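You operate a simulated robot arm through the tools that you are given. There is no shell and no other tool.

Carry out the task below with a simulated robot arm. There is one attempt and no reset: what you move stays moved.

## Task
Unload the small marker into the green tray and switch it off.
Fine: key off first; drawer in; preview, fan and mains off.
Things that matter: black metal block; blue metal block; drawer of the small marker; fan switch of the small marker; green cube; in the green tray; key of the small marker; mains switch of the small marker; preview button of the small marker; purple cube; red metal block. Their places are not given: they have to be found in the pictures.

The check looks at the end state, three seconds after you hand in, the way a careful person would. Anything else that was tipped, shoved, dropped, spilled or broken makes it a failure.

## Robot
A 7-joint arm with a two-finger gripper, fixed in place. Base frame: the origin is at the foot of the arm, x ahead of it, y to its left, z up; the work surface is at about z = 800. Readings come in mm, degrees, newtons and seconds.
With the tool pointing down near the work surface it reaches from about 100 to 480 mm from the base axis. Its first joint turns from -143.0 to 143.0 degrees. Payload 1.47 kg.
Tool frame: the origin (TCP) lies between the finger pads and is the grasp point; the fingertips stand 16 mm ahead of it; z points along the fingers, y is the line along which they close. Largest opening 87 mm; the body of the gripper starts 55 mm behind the TCP.
Orientation is that of the tool frame in the base frame, as a unit quaternion [w, x, y, z]. With the fingers straight down and closing along the base's y, the tool's x points along the base's -x, its y along +y and its z along -z.

## Interface
- The arm moves only by the tool jog_arm. Its argument "targets" is a list that holds one entry, the list of rows, each a list of 7 numbers: the shift along the tool's x, y, z in mm, then the turn, a rotation vector about the tool's x, y, z in degrees, then the finger opening in mm, from 0 to 87. In form: [[[dx, dy, dz, rx, ry, rz, gripper], ...]]. A call has 1 to 20 rows; each row shifts and turns the commanded pose from where the row before left it, along the tool's axes as they then stand. Each row takes 0.2 s and may step no farther than 50 mm and 8.6 degrees from the row before; otherwise, or with a gripper value out of range, the whole call is refused. Where a pose cannot be reached the arm comes as near as it can. A force on the tool above 50 N (or 10 N above the force at the start of the call, whichever is more), or a blocked arm, ends the call early, and 0.2 s more pass. The fingers move at their own pace (about 45 mm/s each) and stop on an object; they squeeze with about 26 N. The grip force told is the motor's: it shows also when the fingers shut on nothing. Time passes only in rows, and 0.2 s behind the last, so rows that do not move let the fingers close. It gives the time, the measured TCP pose, the force on the tool (base axes), the opening and the grip force at its end, in the units of the frame above (readings bear some noise), with the torque about the TCP (base axes, N m) and any sound that the robot's microphone picked up, and new pictures: "views" is both (left out), scene, wrist or none.
- Cameras (640 x 400 px; columns grow to the right, rows downward): "scene" is fixed at [41.2, -653.6, 1761.7]; the picture's right is [0.76, -0.65, 0.00], its down [-0.57, -0.66, -0.49] and it looks along [0.32, 0.37, -0.87] (base axes); focal length 307 px, centre (320, 200). "wrist" rides on the gripper at [73, 12, -89] in the tool frame; the picture's right is [-0.16, 0.99, 0.00], its down [-0.72, -0.12, -0.68] and it looks along [-0.67, -0.11, 0.73] (tool axes); focal length 247 px, centre (320, 200).
- raise_lower(by): slides the trunk up (or, below 0, down) by that many mm; the arm rides with it, the base frame stays. It gives what a move gives, with no picture.
- locate(camera, pixels): for up to 12 pixels [column, row] of the newest picture of that camera ("zoom" is the newest enlarged one), the place [x, y, z] in the base frame of the surface seen there, good to about 2 mm, but the place of the scene camera against the robot may be out by one fixed shift of up to 25 mm in any direction. It takes no simulated time.
- enlarge(camera, box): a new picture of the part [left, top, right, bottom] of that camera's present view, enlarged. It takes no simulated time.
- job_done(): hands the job in; it is judged then, once.

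Open the gripper and draw the arm clear of the work before you hand the job in, unless the task says otherwise.

The tools are called after "Call:" as name(argument=value, ...) on one line, values as JSON. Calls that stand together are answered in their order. jog_arm: Moves the arm, as the interface text tells. Its arguments: {"type":"object","properties":{"targets":{"type":"array","items":{"type":"array","items":{"type":"array","items":{"type":"number"}}}},"views":{"type":"string","enum":["both","scene","wrist","none"]}},"required":["targets"]} The other tools are called the same way: raise_lower (by) slides the trunk up or down; locate (camera, pixels) gives the place of the surface under pixels of a picture; enlarge (camera, box) takes an enlarged picture of a part of a camera's view; job_done () hands the job in.

At the start:

```text
time_s: 0.0
eef_pos: [464.3, -379.1, 1327.5]
tcp_rot: [0.0, 0.0, 1.0, 0.0]
force: [0.6, 0.6, 0.8]
wrist_torque: [0.02, 0.0, -0.01]
finger_gap: 87.0
grip_force: 0.0
trunk travel left (down, up): [-925.0, 315.0]
```

scene: 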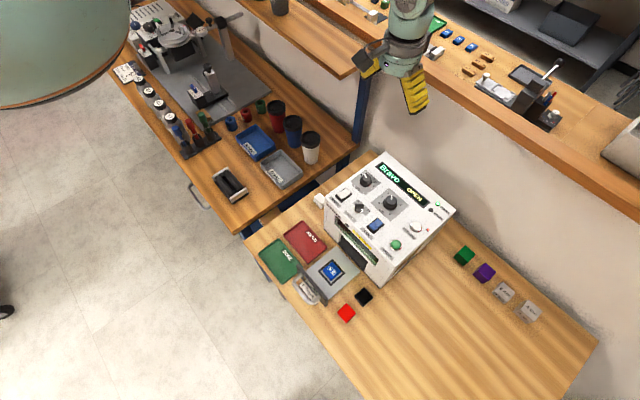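
wrist: 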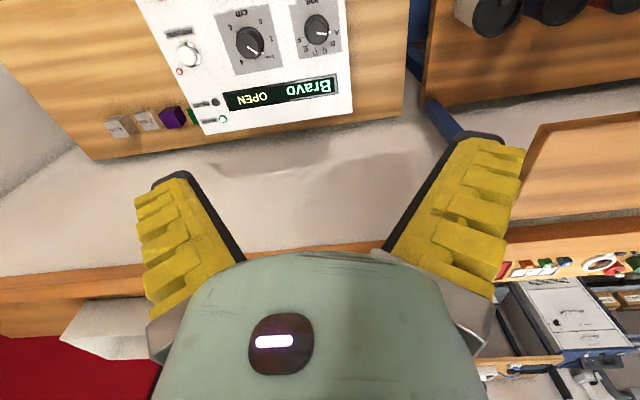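

The scene shows a white machine ("Bravo", "OPEN") around (390,215) with a drawer out at (330,272) holding a blue block. I enlarge the machine to read it.

Call:
enlarge(camera="scene", box=[310, 140, 470, 240])

Call:
enlarge(camera="scene", box=[240, 220, 400, 320])

Call:
enlarge(camera="wrist", box=[80, 0, 400, 200])

```text
4.00 times, centred on (390, 190) of scene
```

zoom: 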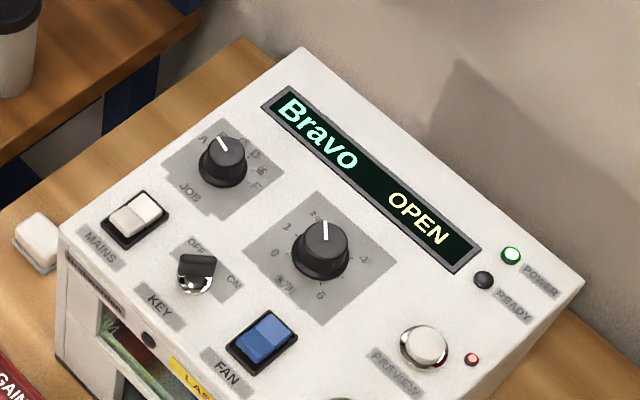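

```text
4.00 times, centred on (320, 270) of scene
```

zoom: 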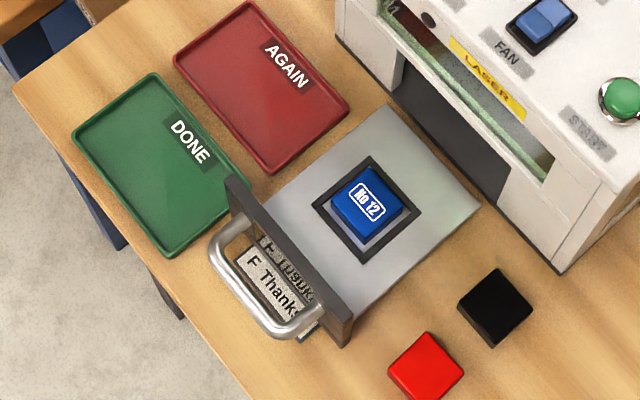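

```text
2.00 times, centred on (240, 100) of wrist
```

zoom: 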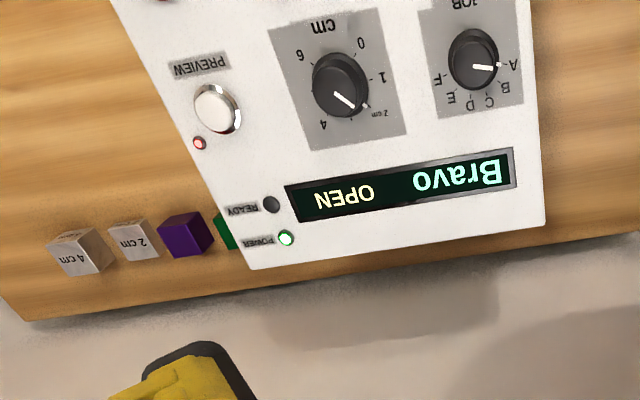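

Machine controls: mains rocker, key, fan rocker, preview button. I locate the key features in the scene picture.

Call:
locate(camera="scene", pixels=[[343, 194], [359, 207], [375, 225], [416, 227], [397, 244], [332, 271], [280, 261], [304, 240], [364, 297], [346, 313], [305, 292], [390, 203]])

Call:
locate(camera="wrist", pixels=[[188, 54], [250, 42], [317, 30], [170, 115], [222, 119], [181, 72]])

Call:
locate(camera="scene", pixels=[[368, 180], [417, 228], [391, 202], [484, 272], [437, 204], [427, 226]])

Call:
enlarge(camera="scene", box=[320, 180, 400, 230])

```text
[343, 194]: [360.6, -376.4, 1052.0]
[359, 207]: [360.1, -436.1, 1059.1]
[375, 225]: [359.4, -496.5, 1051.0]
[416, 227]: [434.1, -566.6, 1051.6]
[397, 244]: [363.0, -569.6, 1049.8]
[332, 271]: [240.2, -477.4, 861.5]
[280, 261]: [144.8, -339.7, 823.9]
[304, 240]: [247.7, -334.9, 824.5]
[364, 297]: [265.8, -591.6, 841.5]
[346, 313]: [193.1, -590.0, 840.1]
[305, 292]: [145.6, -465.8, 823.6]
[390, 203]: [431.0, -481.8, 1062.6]
```

```text
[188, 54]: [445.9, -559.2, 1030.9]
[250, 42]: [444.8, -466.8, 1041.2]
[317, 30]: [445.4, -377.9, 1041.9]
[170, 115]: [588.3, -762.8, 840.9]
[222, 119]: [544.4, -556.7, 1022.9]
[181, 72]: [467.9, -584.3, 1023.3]
```

```text
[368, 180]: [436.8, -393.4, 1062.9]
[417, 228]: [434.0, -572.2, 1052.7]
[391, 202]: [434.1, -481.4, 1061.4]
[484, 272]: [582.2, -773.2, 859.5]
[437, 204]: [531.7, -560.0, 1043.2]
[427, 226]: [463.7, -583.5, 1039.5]
```

```text
8.00 times, centred on (360, 205) of scene
```

zoom: 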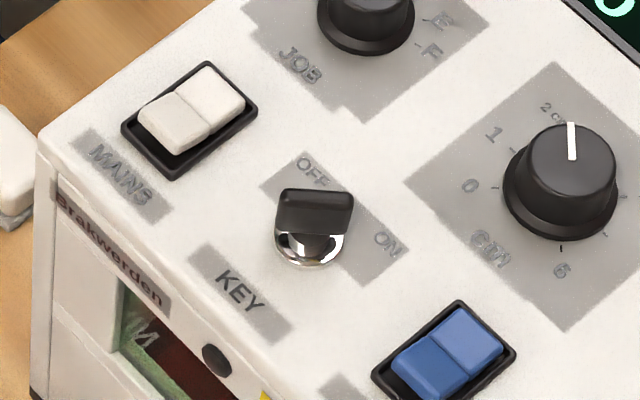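

The scene frame seems off by about (+12, +4, −20) relative to the wrist view. I move above the key (est. (372,-432)) at safe height for a closer look with the wrist camera.

Call:
jog_arm(targets=[[[18.4, -10.6, 35.4, 0, 0, 0, 87], [18.4, -10.6, 35.4, 0, 0, 0, 87], [18.4, -10.6, 35.4, 0, 0, 0, 87], [18.4, -10.6, 35.4, 0, 0, 0, 87], [18.4, -10.6, 35.4, 0, 0, 0, 87], [0, 0, 0, 0, 0, 0, 87]]])

```text
time_s: 1.4
eef_pos: [372.6, -431.7, 1148.7]
tcp_rot: [0.0, -0.001, 1.0, -0.001]
force: [0.0, -0.2, 0.2]
wrist_torque: [-0.01, -0.01, 0.0]
finger_gap: 86.9
grip_force: 0.0
trunk travel left (down, up): [-925.0, 315.0]
```

scene: 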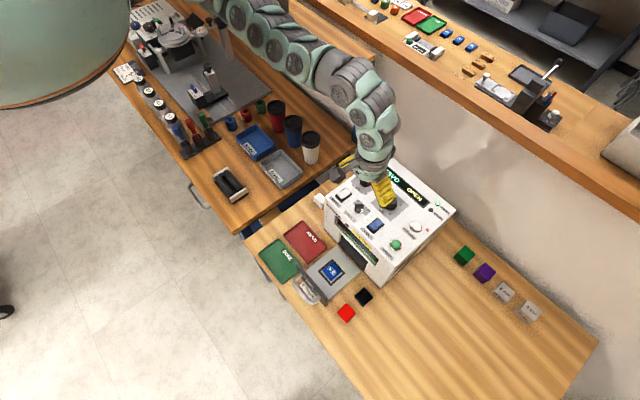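
wrist: 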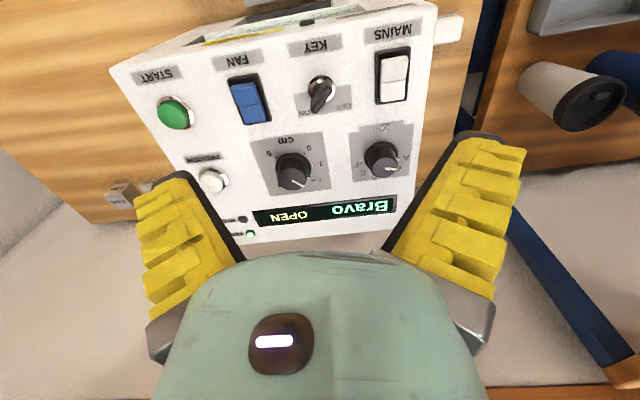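

Good reach here. I zoom in on the panel in the wrist view and locate the controls.

Call:
enlarge(camera="wrist", box=[210, 10, 430, 147])

Call:
locate(camera="wrist", pixels=[[393, 63], [396, 88], [320, 96], [323, 83], [246, 88], [254, 112], [213, 181], [313, 105], [327, 95], [345, 75], [280, 70], [250, 233]])

Call:
enlarge(camera="wrist", box=[180, 140, 280, 240])

```text
2.91 times, centred on (320, 78) of wrist
```

zoom: 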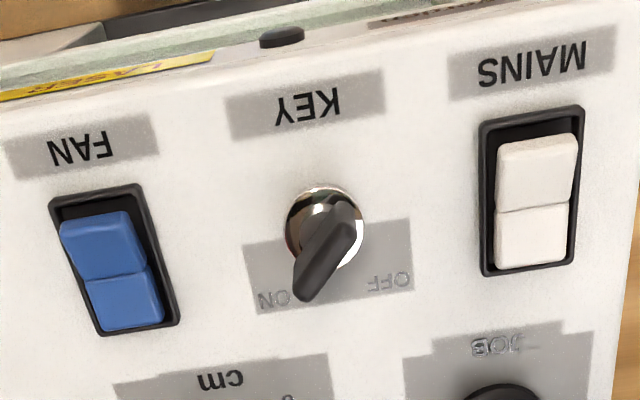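

```text
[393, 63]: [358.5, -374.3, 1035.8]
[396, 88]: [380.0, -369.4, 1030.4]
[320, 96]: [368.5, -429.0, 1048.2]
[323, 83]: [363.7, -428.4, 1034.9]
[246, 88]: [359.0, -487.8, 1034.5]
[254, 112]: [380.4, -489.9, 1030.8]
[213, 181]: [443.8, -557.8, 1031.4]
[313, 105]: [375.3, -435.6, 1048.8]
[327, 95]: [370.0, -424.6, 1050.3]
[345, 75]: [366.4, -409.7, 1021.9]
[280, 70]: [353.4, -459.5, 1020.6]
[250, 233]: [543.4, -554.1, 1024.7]
```

```text
4.00 times, centred on (230, 190) of wrist
```

zoom: 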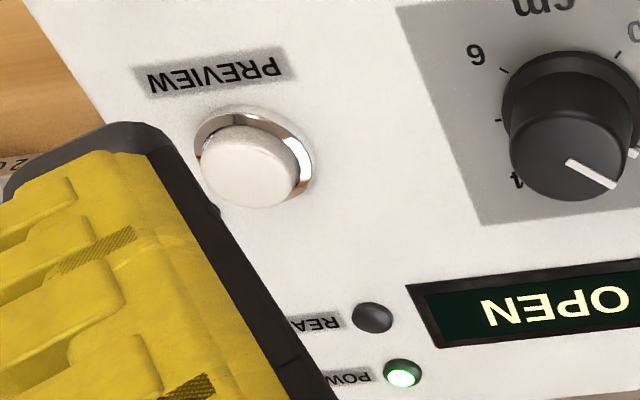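

The key bow points to ON (zoom (325,270)); both rockers have the near half raised, i.e. ON. I re-enlarge around the key to get accurate bow ends.

Call:
enlarge(camera="wrist", box=[288, 65, 352, 125])

```text
6.67 times, centred on (320, 95) of wrist
```

zoom: 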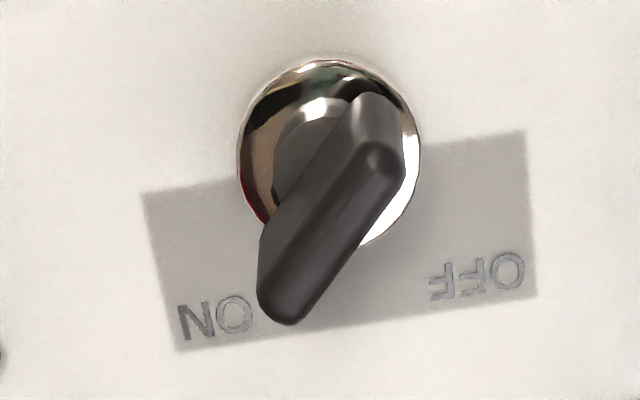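

Call:
locate(camera="zoom", pixels=[[380, 160], [283, 305], [330, 235], [360, 190], [310, 265], [245, 160], [412, 160], [330, 60], [215, 320], [480, 275], [320, 230], [370, 110]])

```text
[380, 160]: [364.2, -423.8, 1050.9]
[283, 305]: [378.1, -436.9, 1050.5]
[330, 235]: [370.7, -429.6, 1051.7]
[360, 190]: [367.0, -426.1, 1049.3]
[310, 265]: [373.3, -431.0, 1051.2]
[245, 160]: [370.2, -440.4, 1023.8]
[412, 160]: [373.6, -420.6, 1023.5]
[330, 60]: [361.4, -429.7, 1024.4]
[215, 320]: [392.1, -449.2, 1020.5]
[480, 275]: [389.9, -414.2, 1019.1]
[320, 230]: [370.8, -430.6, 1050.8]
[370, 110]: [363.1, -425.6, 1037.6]
```

Key axis ≈ (371,-430), bow top z≈1051, pointing −45° (ON); OFF is at +45°. I rotate the gripper 45° clockwise (from above) while descending part way and narrowing the fingers.

Call:
jog_arm(targets=[[[1.6, 1.5, 6, 0, 0, 7.5, 40], [0, 0, 8, 0, 0, 7.5, 40], [0, 0, 8, 0, 0, 7.5, 40], [0, 0, 8, 0, 0, 7.5, 40], [0, 0, 8, 0, 0, 7.5, 40], [0, 0, 8, 0, 0, 7.5, 40], [0, 0, 0, 0, 0, 0, 40]]])

```text
time_s: 3.0
eef_pos: [370.5, -429.9, 1101.1]
tcp_rot: [0.0, 0.384, 0.923, -0.001]
force: [-0.2, -1.1, -0.1]
wrist_torque: [-0.02, 0.03, 0.03]
finger_gap: 45.8
grip_force: 4.4
trunk travel left (down, up): [-925.0, 315.0]
```

scene: 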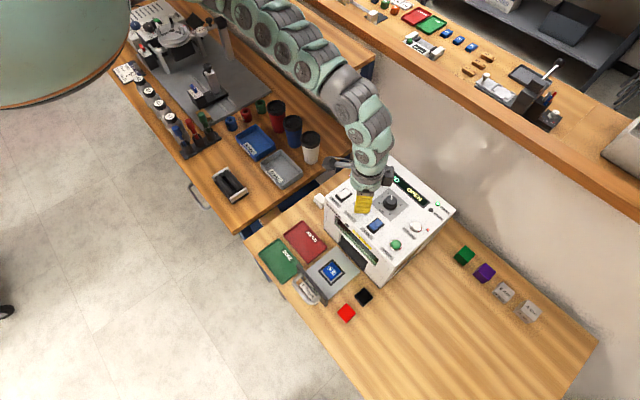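
wrist: 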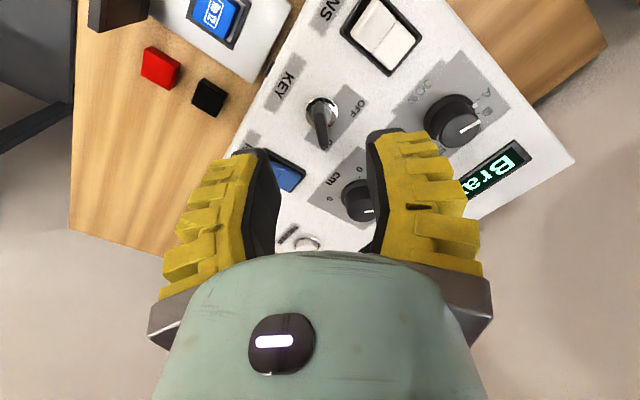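

The bow lies between the fingers, aligned with the tool's x. I descend straight to z≈1051 with a narrower opening and then check.

Call:
jog_arm(targets=[[[0, 0, 15, 0, 0, 0, 34], [0, 0, 15, 0, 0, 0, 30], [0, 0, 10, 0, 0, 0, 30], [0, 0, 8, 0, 0, 0, 30], [0, 0, 0, 0, 0, 0, 30]]])

```text
time_s: 4.2
eef_pos: [371.1, -427.7, 1062.2]
tcp_rot: [0.001, 0.383, 0.924, -0.001]
force: [-0.5, -0.2, 0.0]
wrist_torque: [-0.01, -0.01, 0.01]
finger_gap: 36.0
grip_force: 4.5
out of reach, approached as far as the arm can: row 4
trunk travel left (down, up): [-925.0, 315.0]
```

scene: 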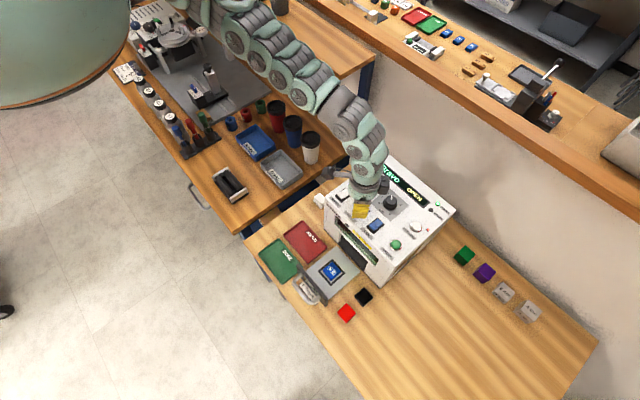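
wrist: 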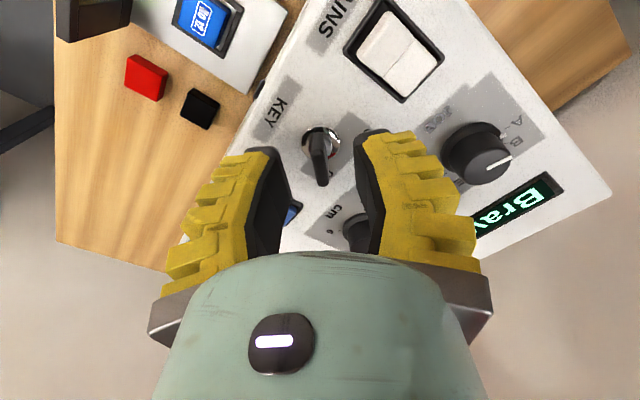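

The reach limit stops at z≈1062 with the trunk this high, so I'll lift the tool and then lower the trunk. First I lift 100 mm; also I check heights of objects under the arm (cups).

Call:
jog_arm(targets=[[[0, 0, -30, 0, 0, 0, 34], [0, 0, -40, 0, 0, 0, 34], [0, 0, -40, 0, 0, 0, 34], [0, 0, -40, 0, 0, 0, 34], [0, 0, -40, 0, 0, 0, 34], [0, 0, 0, 0, 0, 0, 34]]], views="scene")

Call:
locate(camera="scene", pixels=[[311, 140], [293, 122], [277, 107], [220, 25], [180, 35], [340, 60], [230, 130], [364, 90], [345, 130], [378, 170]])

```text
time_s: 5.6
eef_pos: [371.8, -429.5, 1252.8]
tcp_rot: [0.0, 0.383, 0.924, 0.001]
force: [-0.7, 0.4, -0.5]
wrist_torque: [-0.01, -0.01, -0.01]
finger_gap: 40.0
grip_force: 4.2
trunk travel left (down, up): [-925.0, 315.0]
```

scene: 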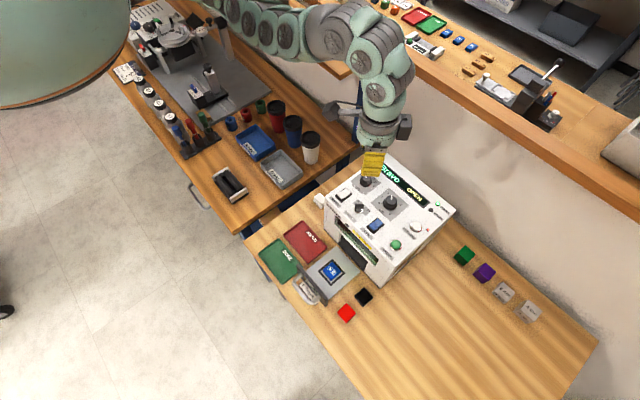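

```text
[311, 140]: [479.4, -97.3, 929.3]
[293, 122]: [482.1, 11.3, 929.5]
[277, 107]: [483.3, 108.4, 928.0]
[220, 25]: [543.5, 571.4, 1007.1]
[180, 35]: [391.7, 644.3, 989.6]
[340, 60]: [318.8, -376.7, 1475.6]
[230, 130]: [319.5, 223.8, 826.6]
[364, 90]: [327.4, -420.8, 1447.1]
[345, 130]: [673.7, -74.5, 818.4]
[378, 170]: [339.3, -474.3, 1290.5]
```

Elbow sits at z≈1475, well above everything (cups top ≈ 910). I lower the trunk 150 mm.

Call:
raise_lower(by=-150)

```text
time_s: 7.3
eef_pos: [371.4, -430.2, 1103.3]
tcp_rot: [0.0, 0.382, 0.924, 0.001]
force: [0.4, -0.1, -0.9]
wrist_torque: [-0.01, -0.02, 0.04]
finger_gap: 40.0
grip_force: 4.7
trunk travel left (down, up): [-775.0, 465.0]
```

Position (371.4,-430.2,1103). I descend 52 mm to grip height z≈1051 with the fingers at ~30 mm.

Call:
jog_arm(targets=[[[0, 0, 15, 0, 0, 0, 28], [0, 0, 15, 0, 0, 0, 28], [0, 0, 10, 0, 0, 0, 28], [0, 0, 6, 0, 0, 0, 28], [0, 0, 6, 0, 0, 0, 28], [0, 0, 0, 0, 0, 0, 28]]])

```text
time_s: 8.8
eef_pos: [371.9, -428.5, 1049.8]
tcp_rot: [0.0, 0.382, 0.924, 0.0]
force: [0.4, 0.2, -0.5]
wrist_torque: [0.01, 0.01, -0.01]
finger_gap: 34.1
grip_force: 4.5
trunk travel left (down, up): [-775.0, 465.0]
```

scene: 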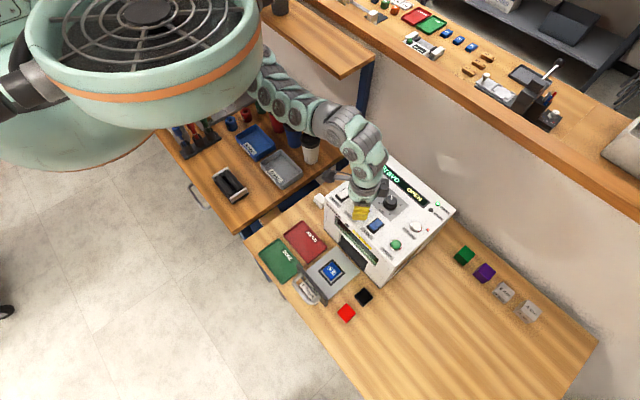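
wrist: 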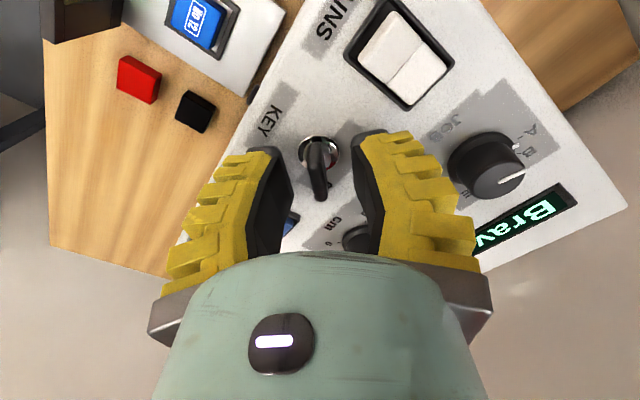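

The bow is between the fingers around wrist pixel (320,165). I verify its location versus the TCP.

Call:
enlarge(camera="wrist", box=[280, 125, 360, 205])

Call:
locate(camera="wrist", pixels=[[318, 150], [320, 160], [320, 170], [320, 180], [320, 190], [314, 165], [316, 140], [330, 150]])

```text
5.00 times, centred on (320, 165) of wrist
```

zoom: 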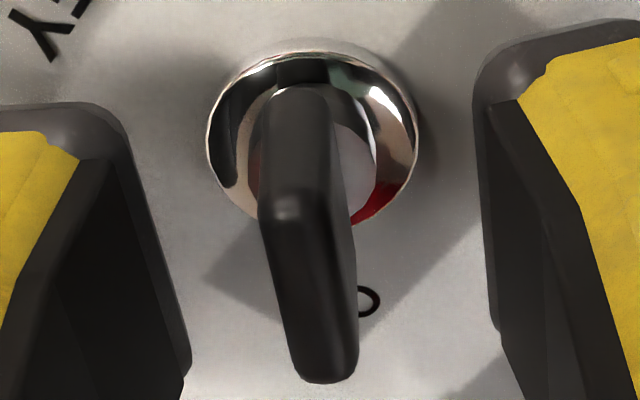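

```text
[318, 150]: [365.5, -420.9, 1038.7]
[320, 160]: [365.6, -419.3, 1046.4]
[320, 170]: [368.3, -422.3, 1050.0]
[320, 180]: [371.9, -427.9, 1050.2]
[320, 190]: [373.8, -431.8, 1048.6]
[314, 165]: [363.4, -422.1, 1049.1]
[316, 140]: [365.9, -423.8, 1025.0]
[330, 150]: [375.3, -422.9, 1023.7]
```

Shift −1 mm in tool y and 2 mm down, then close the fingers on the bow.

Call:
jog_arm(targets=[[[0, -1, 2, 0, 0, 0, 28], [0, 0, 0, 0, 0, 0, 10], [0, 0, 0, 0, 0, 0, 0], [0, 0, 0, 0, 0, 0, 0], [0, 0, 0, 0, 0, 0, 0]]], views="wrist")

```text
time_s: 9.9
eef_pos: [372.2, -428.0, 1048.5]
tcp_rot: [0.0, 0.383, 0.924, 0.0]
force: [-1.6, 6.5, 11.2]
wrist_torque: [0.11, 0.1, 0.01]
finger_gap: 5.9
grip_force: 29.4
trunk travel left (down, up): [-775.0, 465.0]
```

wrist: 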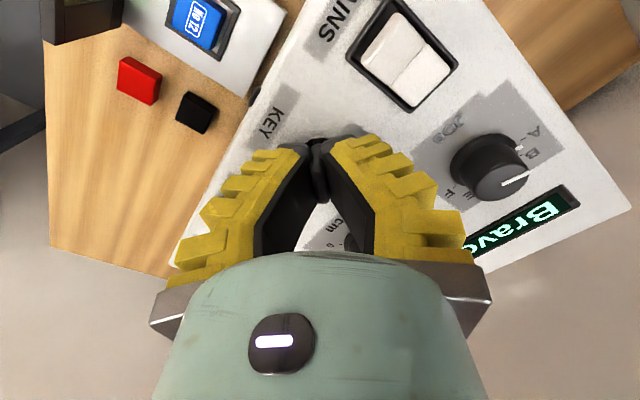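

Gripping the bow (gap 5.9 mm). I back up 1 mm and begin turning counter-clockwise toward OFF.

Call:
jog_arm(targets=[[[0, 0, -1, 0, 0, 0, 0], [0, 0, 0, 0, 0, -8, 0], [0, 0, 0, 0, 0, -8, 0], [0, 0, 0, 0, 0, -8, 0], [0, 0, 0, 0, 0, -8, 0], [0, 0, 0, 0, 0, -8, 0], [0, 0, 0, 0, 0, 0, 0]]], views="wrist")

```text
time_s: 11.6
eef_pos: [371.2, -429.9, 1049.4]
tcp_rot: [0.001, 0.043, 0.999, 0.0]
force: [-0.4, 3.0, 6.2]
wrist_torque: [0.02, 0.36, -0.02]
finger_gap: 6.0
grip_force: 30.4
trunk travel left (down, up): [-775.0, 465.0]
```

wrist: 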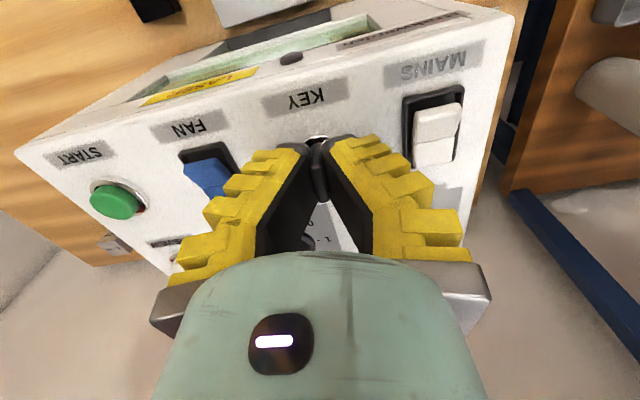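

The key follows the fingers with low force. I continue the remaining 50°.

Call:
jog_arm(targets=[[[0, 0, 0, 0, 0, -8.4, 0], [0, 0, 0, 0, 0, -8.4, 0], [0, 0, 0, 0, 0, -8.4, 0], [0, 0, 0, 0, 0, -8.4, 0], [0, 0, 0, 0, 0, -8.4, 0], [0, 0, 0, 0, 0, -8.4, 0], [0, 0, 0, 0, 0, 0, 0]]], views="wrist")

```text
time_s: 13.2
eef_pos: [371.8, -429.6, 1048.7]
tcp_rot: [0.0, -0.387, 0.922, 0.0]
force: [1.7, -0.6, 5.3]
wrist_torque: [-0.37, 0.33, -0.1]
finger_gap: 6.1
grip_force: 29.9
trunk travel left (down, up): [-775.0, 465.0]
```

wrist: 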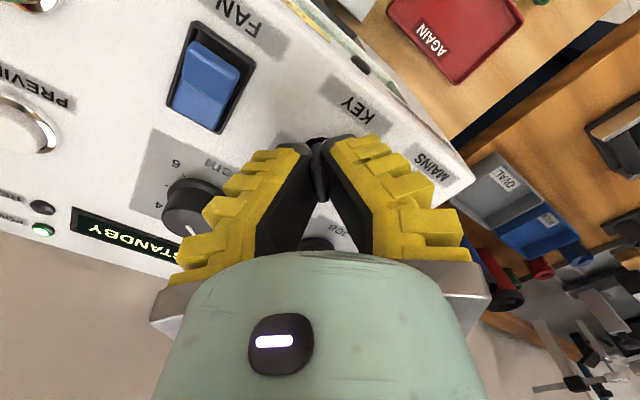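

The display reads "STANDBY" — key is off. I open the fingers gently and lift.

Call:
jog_arm(targets=[[[0, 0, 0, 0, 0, 0, 15], [0, 0, 0, 0, 0, 0, 25], [0, 0, -3, 0, 0, 0, 28], [0, 0, -20, 0, 0, 0, 28], [0, 0, -40, 0, 0, 0, 28], [0, 0, -40, 0, 0, 0, 28], [0, 0, -40, 0, 0, 0, 28]]], views="both")

```text
time_s: 14.8
eef_pos: [372.0, -428.1, 1192.6]
tcp_rot: [-0.001, -0.387, 0.922, -0.001]
force: [-0.5, -0.1, 0.6]
wrist_torque: [-0.02, -0.01, 0.0]
finger_gap: 33.9
grip_force: 4.7
trunk travel left (down, up): [-775.0, 465.0]
```

scene: 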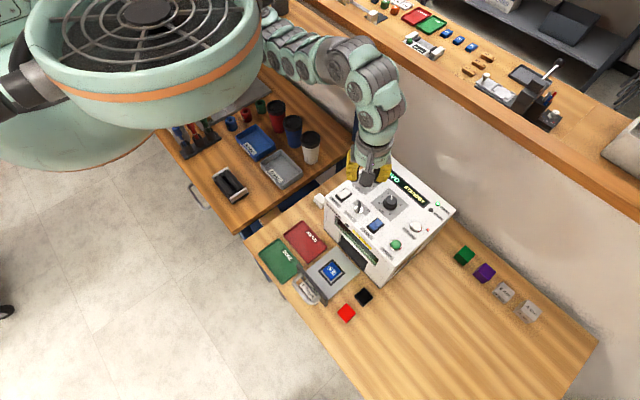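
wrist: 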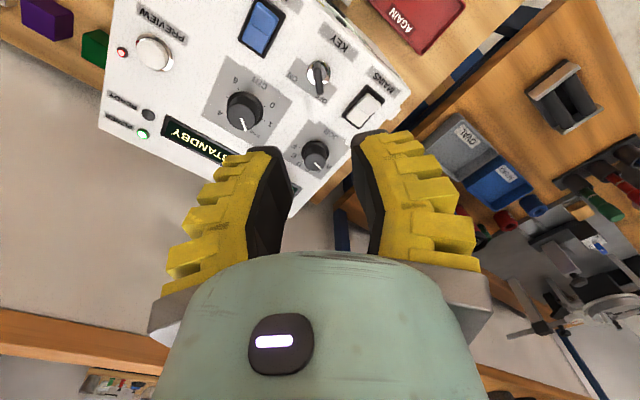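

Key shows at OFF, preview LED at (122,53) still red. Next the block: I rotate back to straight, move over the drawer (≈(252,-473)) and descend to look.

Call:
jog_arm(targets=[[[0, 0, 0, 0, 0, 7.6, 50], [0, 0, 0, 0, 0, 7.6, 60], [0, 0, 0, 0, 0, 7.6, 60], [0, 0, 0, 0, 0, 7.6, 60], [0, 0, 0, 0, 0, 7.6, 60], [0, 0, 0, 0, 0, 7.6, 60], [40, -15, 0, 0, 0, 0, 60], [40, -15, 0, 0, 0, 0, 60], [40, -15, 0, 0, 0, 0, 60], [0, 0, 45, 0, 0, 0, 60], [0, 0, 45, 0, 0, 0, 60], [0, 0, 45, 0, 0, 0, 60], [0, 0, 45, 0, 0, 0, 60], [0, 0, 0, 0, 0, 0, 60]]])

```text
time_s: 17.8
eef_pos: [251.7, -473.3, 1010.4]
tcp_rot: [0.0, 0.002, 1.0, 0.0]
force: [0.4, 1.2, -1.1]
wrist_torque: [-0.03, 0.0, -0.01]
finger_gap: 64.7
grip_force: 3.2
trunk travel left (down, up): [-775.0, 465.0]
```

scene: 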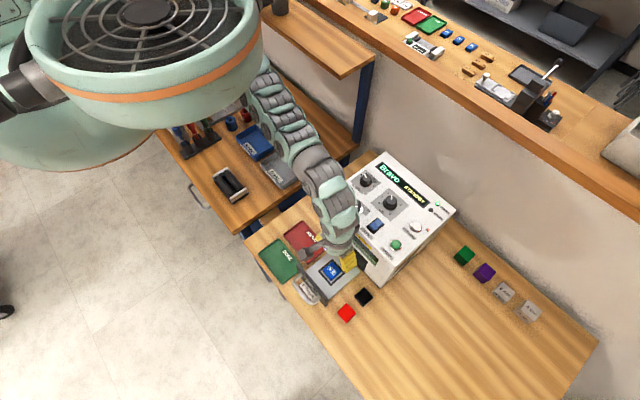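
wrist: 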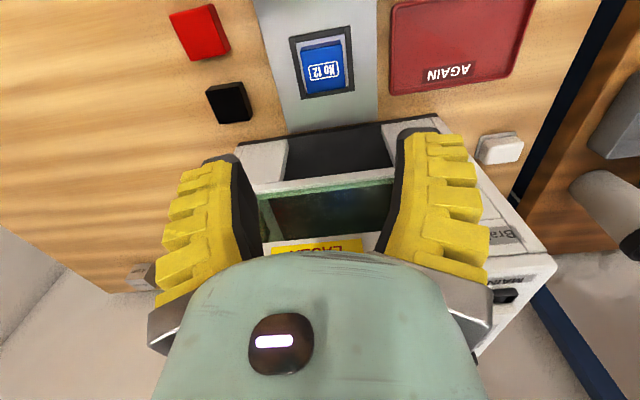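

The block (blue, "No 12") sits in a black frame at wrist (322,67). I zoom and locate it.

Call:
enlarge(camera="wrist", box=[260, 10, 390, 140])

Call:
locate(camera="wrist", pixels=[[322, 67], [303, 52], [342, 50], [306, 92], [345, 88], [325, 90], [294, 40], [350, 30], [300, 97], [285, 110], [365, 110], [325, 122]])

```text
3.08 times, centred on (325, 75) of wrist
```

zoom: 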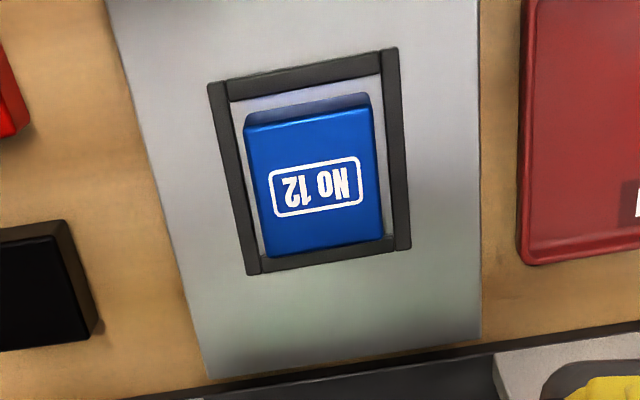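

```text
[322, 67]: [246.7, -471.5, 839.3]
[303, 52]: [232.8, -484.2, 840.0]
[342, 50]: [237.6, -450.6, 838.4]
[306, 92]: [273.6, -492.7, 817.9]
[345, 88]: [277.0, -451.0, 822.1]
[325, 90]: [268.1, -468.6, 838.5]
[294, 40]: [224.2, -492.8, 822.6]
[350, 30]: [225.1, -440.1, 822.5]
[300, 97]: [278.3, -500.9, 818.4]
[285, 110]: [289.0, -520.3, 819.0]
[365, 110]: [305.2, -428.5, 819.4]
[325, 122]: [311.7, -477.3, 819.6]
```

Call:
locate(camera="zoom", pixels=[[250, 132], [367, 111], [379, 236], [271, 252], [247, 200], [375, 180], [310, 118], [325, 245], [225, 150], [395, 150], [236, 130], [300, 260]])

```text
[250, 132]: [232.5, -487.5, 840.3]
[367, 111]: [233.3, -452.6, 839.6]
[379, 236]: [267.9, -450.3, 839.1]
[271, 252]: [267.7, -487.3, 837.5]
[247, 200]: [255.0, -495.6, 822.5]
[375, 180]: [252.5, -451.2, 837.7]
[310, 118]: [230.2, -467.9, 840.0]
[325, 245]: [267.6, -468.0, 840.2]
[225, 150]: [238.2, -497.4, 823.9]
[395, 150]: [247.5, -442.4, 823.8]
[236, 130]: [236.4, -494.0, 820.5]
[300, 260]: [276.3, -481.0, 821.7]
```

Block top centre ≈ (250,-469.5,839), about 38 mm wide, frame bars reach z≈824. I descend with tips above the bars (TCP z≈843) then look.

Call:
jog_arm(targets=[[[1.7, 3.8, 40, 0, 0, 0, 60], [0, 0, 45, 0, 0, 0, 60], [0, 0, 45, 0, 0, 0, 60], [0, 0, 25, 0, 0, 0, 60], [0, 0, 11, 0, 0, 0, 60], [0, 0, 0, 0, 0, 0, 60]]], views="both")

```text
time_s: 19.1
eef_pos: [239.6, -437.6, 897.7]
tcp_rot: [0.0, 0.002, 1.0, 0.001]
force: [0.5, 0.1, -0.5]
wrist_torque: [-0.01, 0.0, 0.01]
finger_gap: 64.5
grip_force: 2.6
out of reach, approached as far as the arm can: row 2, 3, 4
trunk travel left (down, up): [-775.0, 465.0]
```

scene: 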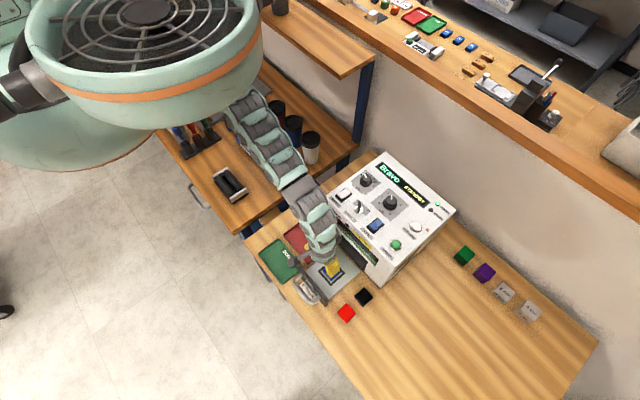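
wrist: 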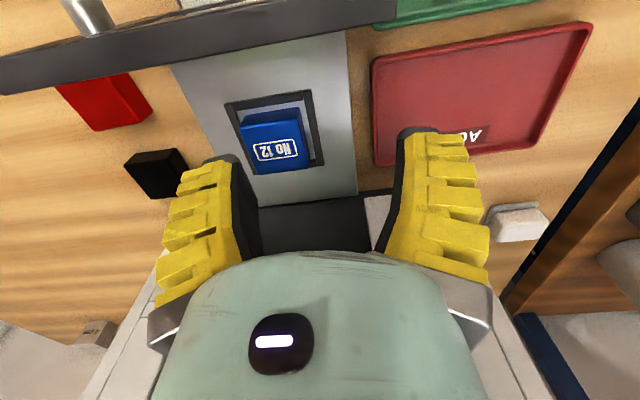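

Out of reach again at this trunk height (stopped at (240,-438,898)). I lift back up and check the arm's height over the cups before lowering the trunk more.

Call:
jog_arm(targets=[[[-5, -20, -40, 0, 0, 0, 60], [-5, -12, -45, 0, 0, 0, 60], [0, 0, -45, 0, 0, 0, 60], [0, 0, -45, 0, 0, 0, 60], [0, 0, -30, 0, 0, 0, 60], [0, 0, 0, 0, 0, 0, 60]]], views="scene")

Call:
locate(camera="scene", pixels=[[270, 70], [290, 60], [310, 50], [340, 60], [280, 90], [150, 100], [220, 80], [340, 90], [370, 70], [360, 150]])

```text
time_s: 20.6
eef_pos: [250.4, -470.5, 1102.8]
tcp_rot: [0.0, 0.001, 1.0, 0.0]
force: [0.7, 0.4, 0.4]
wrist_torque: [0.01, 0.02, 0.02]
finger_gap: 64.9
grip_force: 3.3
trunk travel left (down, up): [-775.0, 465.0]
```

scene: 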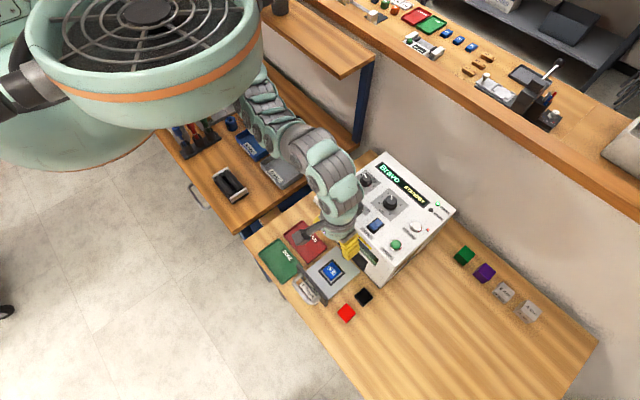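

```text
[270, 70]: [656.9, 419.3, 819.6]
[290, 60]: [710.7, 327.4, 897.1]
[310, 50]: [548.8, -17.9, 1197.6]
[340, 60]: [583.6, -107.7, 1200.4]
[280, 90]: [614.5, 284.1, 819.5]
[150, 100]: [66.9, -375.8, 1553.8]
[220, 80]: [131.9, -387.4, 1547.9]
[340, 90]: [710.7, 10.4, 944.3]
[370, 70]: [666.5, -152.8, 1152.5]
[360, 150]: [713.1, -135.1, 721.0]
```

Those pixels hit the shelf, not the arm. I locate the actual arm links at (260,105), (290,145), (330,165).

Call:
locate(camera="scene", pixels=[[262, 100], [270, 120], [290, 140], [310, 155], [330, 160], [345, 190], [340, 225], [250, 85], [240, 15], [262, 45], [90, 190], [320, 205]])

```text
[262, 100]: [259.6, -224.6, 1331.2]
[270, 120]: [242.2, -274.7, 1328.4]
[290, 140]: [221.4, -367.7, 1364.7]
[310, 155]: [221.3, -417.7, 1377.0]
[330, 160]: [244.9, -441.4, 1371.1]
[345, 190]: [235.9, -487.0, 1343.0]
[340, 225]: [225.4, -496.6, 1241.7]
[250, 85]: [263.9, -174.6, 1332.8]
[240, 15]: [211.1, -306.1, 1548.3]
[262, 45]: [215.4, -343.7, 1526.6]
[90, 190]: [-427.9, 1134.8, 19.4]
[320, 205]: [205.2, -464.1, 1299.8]
```

The arm links are at z≈1330 and the robot's body rim at z≈1548, so there's ample room. I lower the trunk by 150 with no change of arm posture.

Call:
raise_lower(by=-150)

Call:
jog_arm(targets=[[[0, 0, 0, 0, 0, 0, 60]]])

```text
time_s: 22.3
eef_pos: [250.1, -471.1, 952.4]
tcp_rot: [0.001, 0.002, 1.0, 0.001]
force: [0.0, -1.0, 0.7]
wrist_torque: [0.02, -0.01, 0.0]
finger_gap: 64.5
grip_force: 3.5
trunk travel left (down, up): [-625.0, 615.0]
```

```text
time_s: 22.7
eef_pos: [250.2, -470.4, 952.4]
tcp_rot: [0.0, 0.001, 1.0, 0.0]
force: [-0.2, -0.7, 0.0]
wrist_torque: [0.01, 0.01, -0.01]
finger_gap: 64.5
grip_force: 3.0
trunk travel left (down, up): [-625.0, 615.0]
```

scene: 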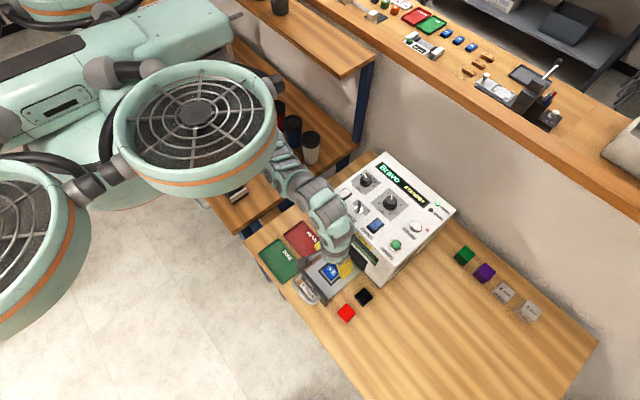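
wrist: 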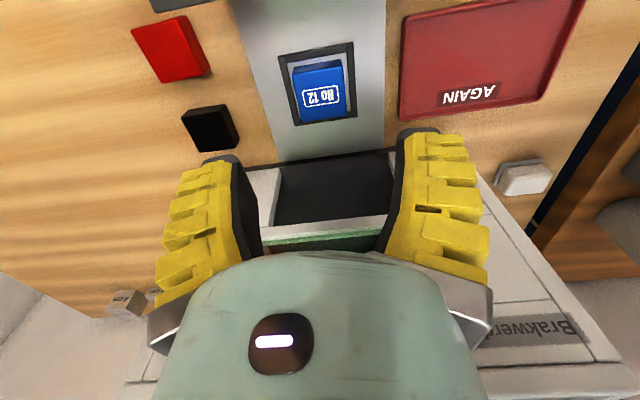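

Now at (250,-470,952) over the block. I descend 109 mm in steps.

Call:
jog_arm(targets=[[[0, 0.5, 40, 0, 0, 0, 60], [0, 0, 40, 0, 0, 0, 60], [0, 0, 15, 0, 0, 0, 60], [0, 0, 8, 0, 0, 0, 60], [0, 0, 6, 0, 0, 0, 60], [0, 0, 0, 0, 0, 0, 60]]])

```text
time_s: 24.1
eef_pos: [248.8, -468.9, 843.4]
tcp_rot: [0.0, 0.002, 1.0, 0.0]
force: [-0.2, 0.5, -0.1]
wrist_torque: [0.0, 0.02, 0.01]
finger_gap: 64.4
grip_force: 3.4
trunk travel left (down, up): [-625.0, 615.0]
```

scene: 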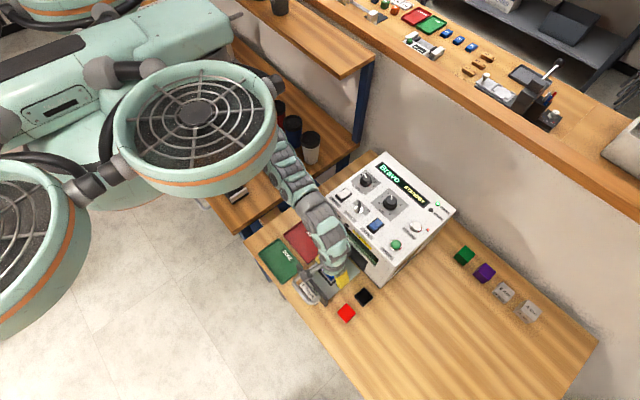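
wrist: 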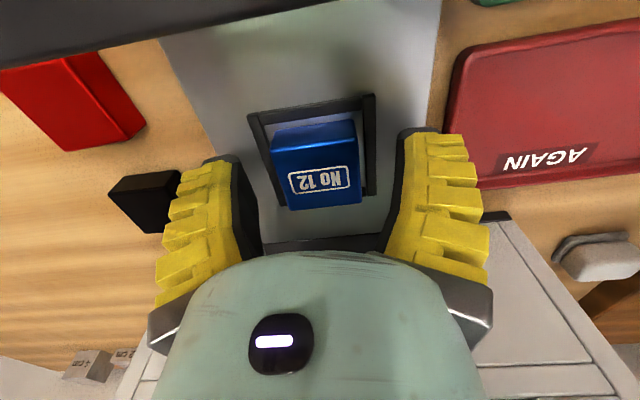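

The block sits between the fingers (wrist (317,165)). I close on it.

Call:
jog_arm(targets=[[[0, 0, 0, 0, 0, 0, 45], [0, 0, 0, 0, 0, 0, 38], [0, 0, 0, 0, 0, 0, 25], [0, 0, 0, 0, 0, 0, 25], [0, 0, 0, 0, 0, 0, 25]]], views="wrist")

```text
time_s: 25.3
eef_pos: [250.5, -470.0, 844.6]
tcp_rot: [0.0, 0.003, 1.0, -0.001]
force: [-1.0, 3.0, 10.0]
wrist_torque: [0.03, 0.01, 0.0]
finger_gap: 35.9
grip_force: 26.3
trunk travel left (down, up): [-625.0, 615.0]
```

wrist: 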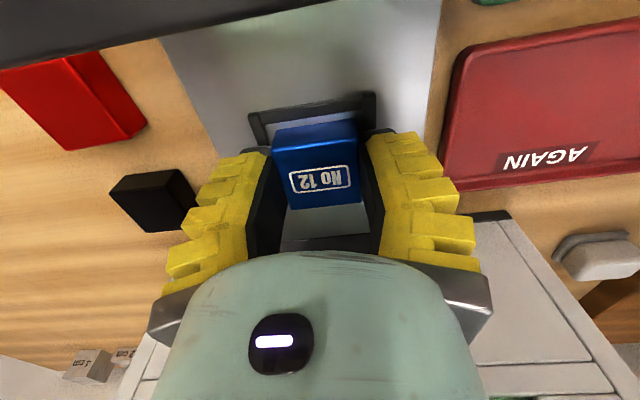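

Gripped at 35.9 mm. I lift slowly to clear the frame and the drawer.

Call:
jog_arm(targets=[[[0, 0, -4, 0, 0, 0, 25], [0, 0, -10, 0, 0, 0, 25], [0, 0, -25, 0, 0, 0, 25], [0, 0, -35, 0, 0, 0, 25], [0, 0, -35, 0, 0, 0, 25], [0, 0, 0, 0, 0, 0, 25]]])

Call:
locate(camera="scene", pixels=[[280, 261], [262, 250], [277, 240], [280, 283], [297, 266], [285, 250]])

```text
time_s: 26.7
eef_pos: [250.9, -468.5, 953.8]
tcp_rot: [0.0, 0.001, 1.0, 0.0]
force: [-0.3, 0.0, -0.7]
wrist_torque: [-0.03, 0.0, 0.03]
finger_gap: 31.8
grip_force: 26.1
trunk travel left (down, up): [-625.0, 615.0]
```

scene: 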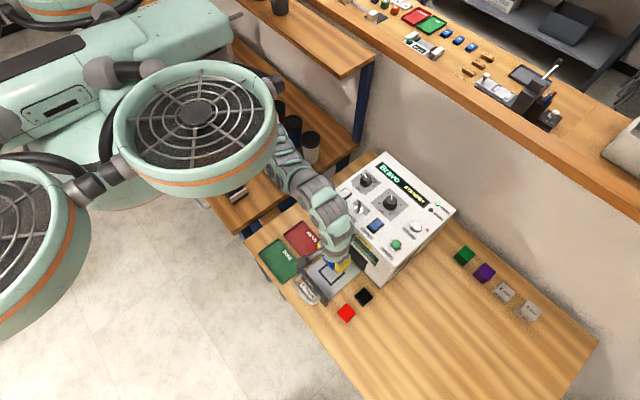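
wrist: 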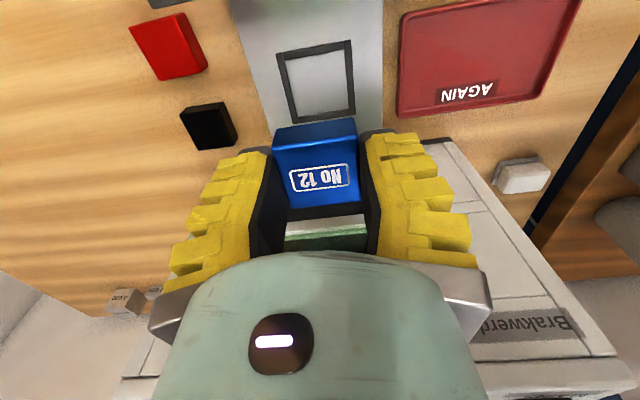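

```text
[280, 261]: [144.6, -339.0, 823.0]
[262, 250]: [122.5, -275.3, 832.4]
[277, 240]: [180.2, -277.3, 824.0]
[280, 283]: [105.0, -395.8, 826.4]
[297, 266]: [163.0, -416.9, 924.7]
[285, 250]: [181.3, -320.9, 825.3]
```

Block lifted cleanly. The green tray centre is about (157,-335) after correction; I move there at z≈920 and look.

Call:
jog_arm(targets=[[[15, 25, 10, 0, 0, 0, 25], [19, 28, 8, 0, 0, 0, 25], [20, 28, 8, 0, 0, 0, 25], [20, 28, 8, 0, 0, 0, 25], [20, 25, 0, 0, 0, 0, 25], [0, 0, 0, 0, 0, 0, 25]]])

```text
time_s: 27.8
eef_pos: [192.2, -367.8, 910.0]
tcp_rot: [0.018, -0.024, 0.999, -0.013]
force: [15.2, -8.3, 3.2]
wrist_torque: [-0.15, -0.07, 0.67]
finger_gap: 31.4
grip_force: 25.9
out of reach, approached as far as the arm can: row 3
trunk travel left (down, up): [-625.0, 615.0]
stopped in row 5: the force on the tool passed its limit at 58 N (the readings are from after the stop); the commanded pose is now the measured one
```

scene: 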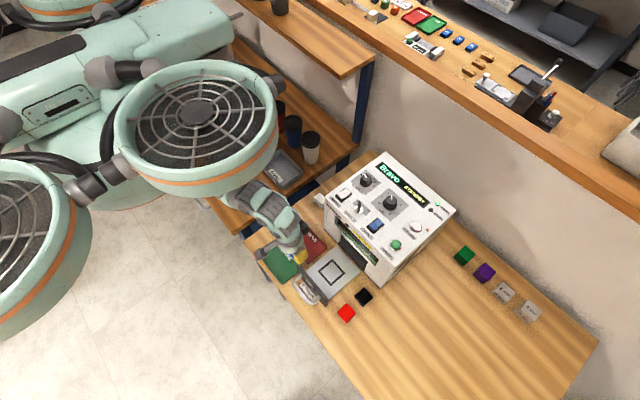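
wrist: 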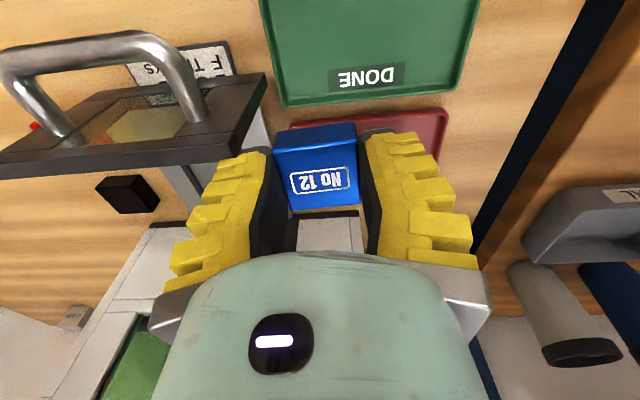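

A 58 N contact: the arm is folding against the robot's own duct at this trunk height (scene (265,195)); nothing on the table is touched. I retrace the path back to over the drawer.

Call:
jog_arm(targets=[[[-10, -16, -2, 0, 0, 0, 25], [-18, -28, -8, 0, 0, 0, 25], [-18, -28, -10, 0, 0, 0, 25], [-13, -28, -20, 0, 0, 0, 25], [0, 0, 0, 0, 0, 0, 25]]])

```text
time_s: 29.0
eef_pos: [247.6, -460.7, 950.4]
tcp_rot: [0.013, -0.018, 1.0, -0.008]
force: [0.5, -0.5, -1.4]
wrist_torque: [0.02, 0.02, -0.01]
finger_gap: 31.4
grip_force: 26.5
trunk travel left (down, up): [-625.0, 615.0]
```

scene: 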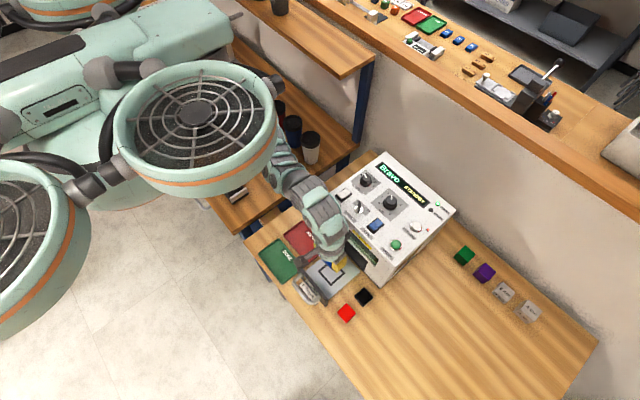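
wrist: 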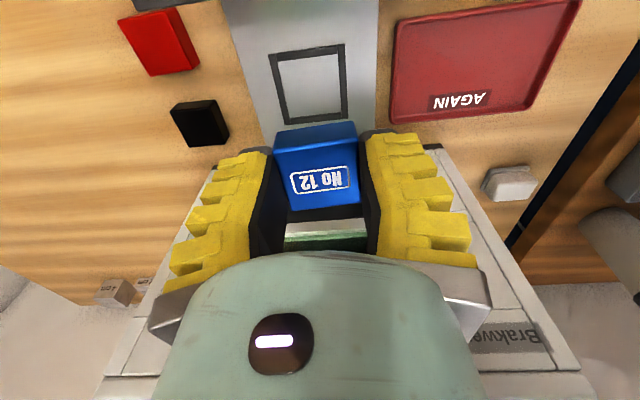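

Back over the drawer, block still held. I raise the trunk 150 mm so the arm can fold to the tray without nearing the duct.

Call:
raise_lower(by=150)

```text
time_s: 30.7
eef_pos: [246.3, -459.6, 1101.5]
tcp_rot: [0.013, -0.018, 1.0, -0.009]
force: [-0.6, 0.7, -1.3]
wrist_torque: [-0.01, -0.04, -0.03]
finger_gap: 31.4
grip_force: 26.1
trunk travel left (down, up): [-775.0, 465.0]
```

I straighten the small tilt, descend, then move toward the tray centre (157,-335) in small steps.

Call:
jog_arm(targets=[[[0, 0, 30, -0.9, 1.5, 2.1, 25], [0, 0, 30, 0, 0, 0, 25], [10, 14, 30, 0, 0, 0, 25], [16, 22, 20, 0, 0, 0, 25], [16, 22, 20, 0, 0, 0, 25], [16, 22, 15, 0, 0, 0, 25], [16, 22, 10, 0, 0, 0, 25], [15, 22, 10, 0, 0, 0, 25], [0, 0, 0, 0, 0, 0, 25]]])

```text
time_s: 32.7
eef_pos: [159.4, -336.7, 934.6]
tcp_rot: [0.0, 0.002, 1.0, -0.001]
force: [0.6, -0.7, -0.8]
wrist_torque: [-0.01, -0.02, -0.02]
finger_gap: 31.4
grip_force: 26.1
trunk travel left (down, up): [-775.0, 465.0]
```

scene: 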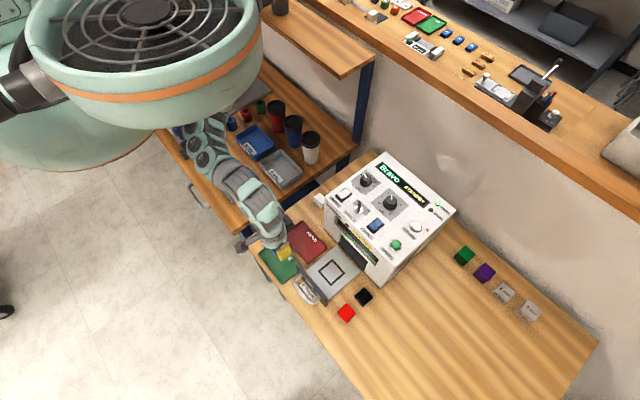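
wrist: 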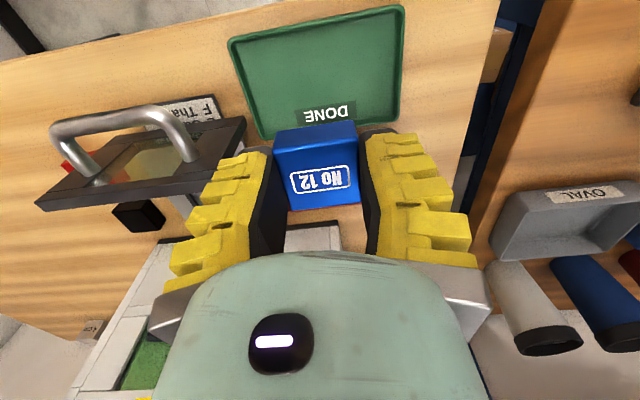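

The tray is visible beyond the block. I locate its corners and floor.

Call:
locate(camera="wrist", pixels=[[228, 40], [404, 8], [395, 120], [262, 136], [320, 70], [345, 100], [250, 110], [120, 185], [120, 125], [300, 160]])

```text
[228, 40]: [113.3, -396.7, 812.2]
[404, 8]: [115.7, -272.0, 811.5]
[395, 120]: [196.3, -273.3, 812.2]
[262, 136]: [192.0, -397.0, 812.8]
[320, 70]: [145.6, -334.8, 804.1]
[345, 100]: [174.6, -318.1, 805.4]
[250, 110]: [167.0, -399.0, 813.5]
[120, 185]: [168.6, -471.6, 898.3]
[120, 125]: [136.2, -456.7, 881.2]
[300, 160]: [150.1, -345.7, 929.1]
```

Tray centre (155,-334), floor z≈804. Block bottom should touch at TCP ≈ 830; I descend to ≈834.

Call:
jog_arm(targets=[[[4, 2, 40, 0, 0, 0, 25], [0, 0, 40, 0, 0, 0, 25], [0, 0, 12, 0, 0, 0, 25], [0, 0, 8, 0, 0, 0, 25], [0, 0, 0, 0, 0, 0, 25]]], views="wrist")

```text
time_s: 33.9
eef_pos: [155.4, -334.5, 835.4]
tcp_rot: [0.0, 0.001, 1.0, -0.001]
force: [0.2, -0.2, -0.3]
wrist_torque: [-0.04, 0.0, -0.02]
finger_gap: 31.6
grip_force: 25.9
trunk travel left (down, up): [-775.0, 465.0]
```

wrist: 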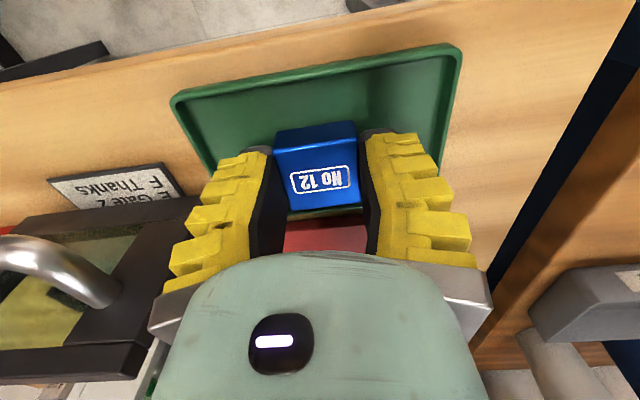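

Still free. I lower in 1.5–2 mm steps until contact.

Call:
jog_arm(targets=[[[0, 0, 2, 0, 0, 0, 25], [0, 0, 1.5, 0, 0, 0, 25], [0, 0, 1, 0, 0, 0, 25], [0, 0, 0, 0, 0, 0, 25]]], views="none")

```text
time_s: 34.9
eef_pos: [156.0, -337.1, 831.2]
tcp_rot: [0.0, 0.001, 1.0, -0.002]
force: [1.7, -0.4, 1.6]
wrist_torque: [0.04, 0.04, 0.01]
finger_gap: 32.6
grip_force: 26.2
trunk travel left (down, up): [-775.0, 465.0]
```

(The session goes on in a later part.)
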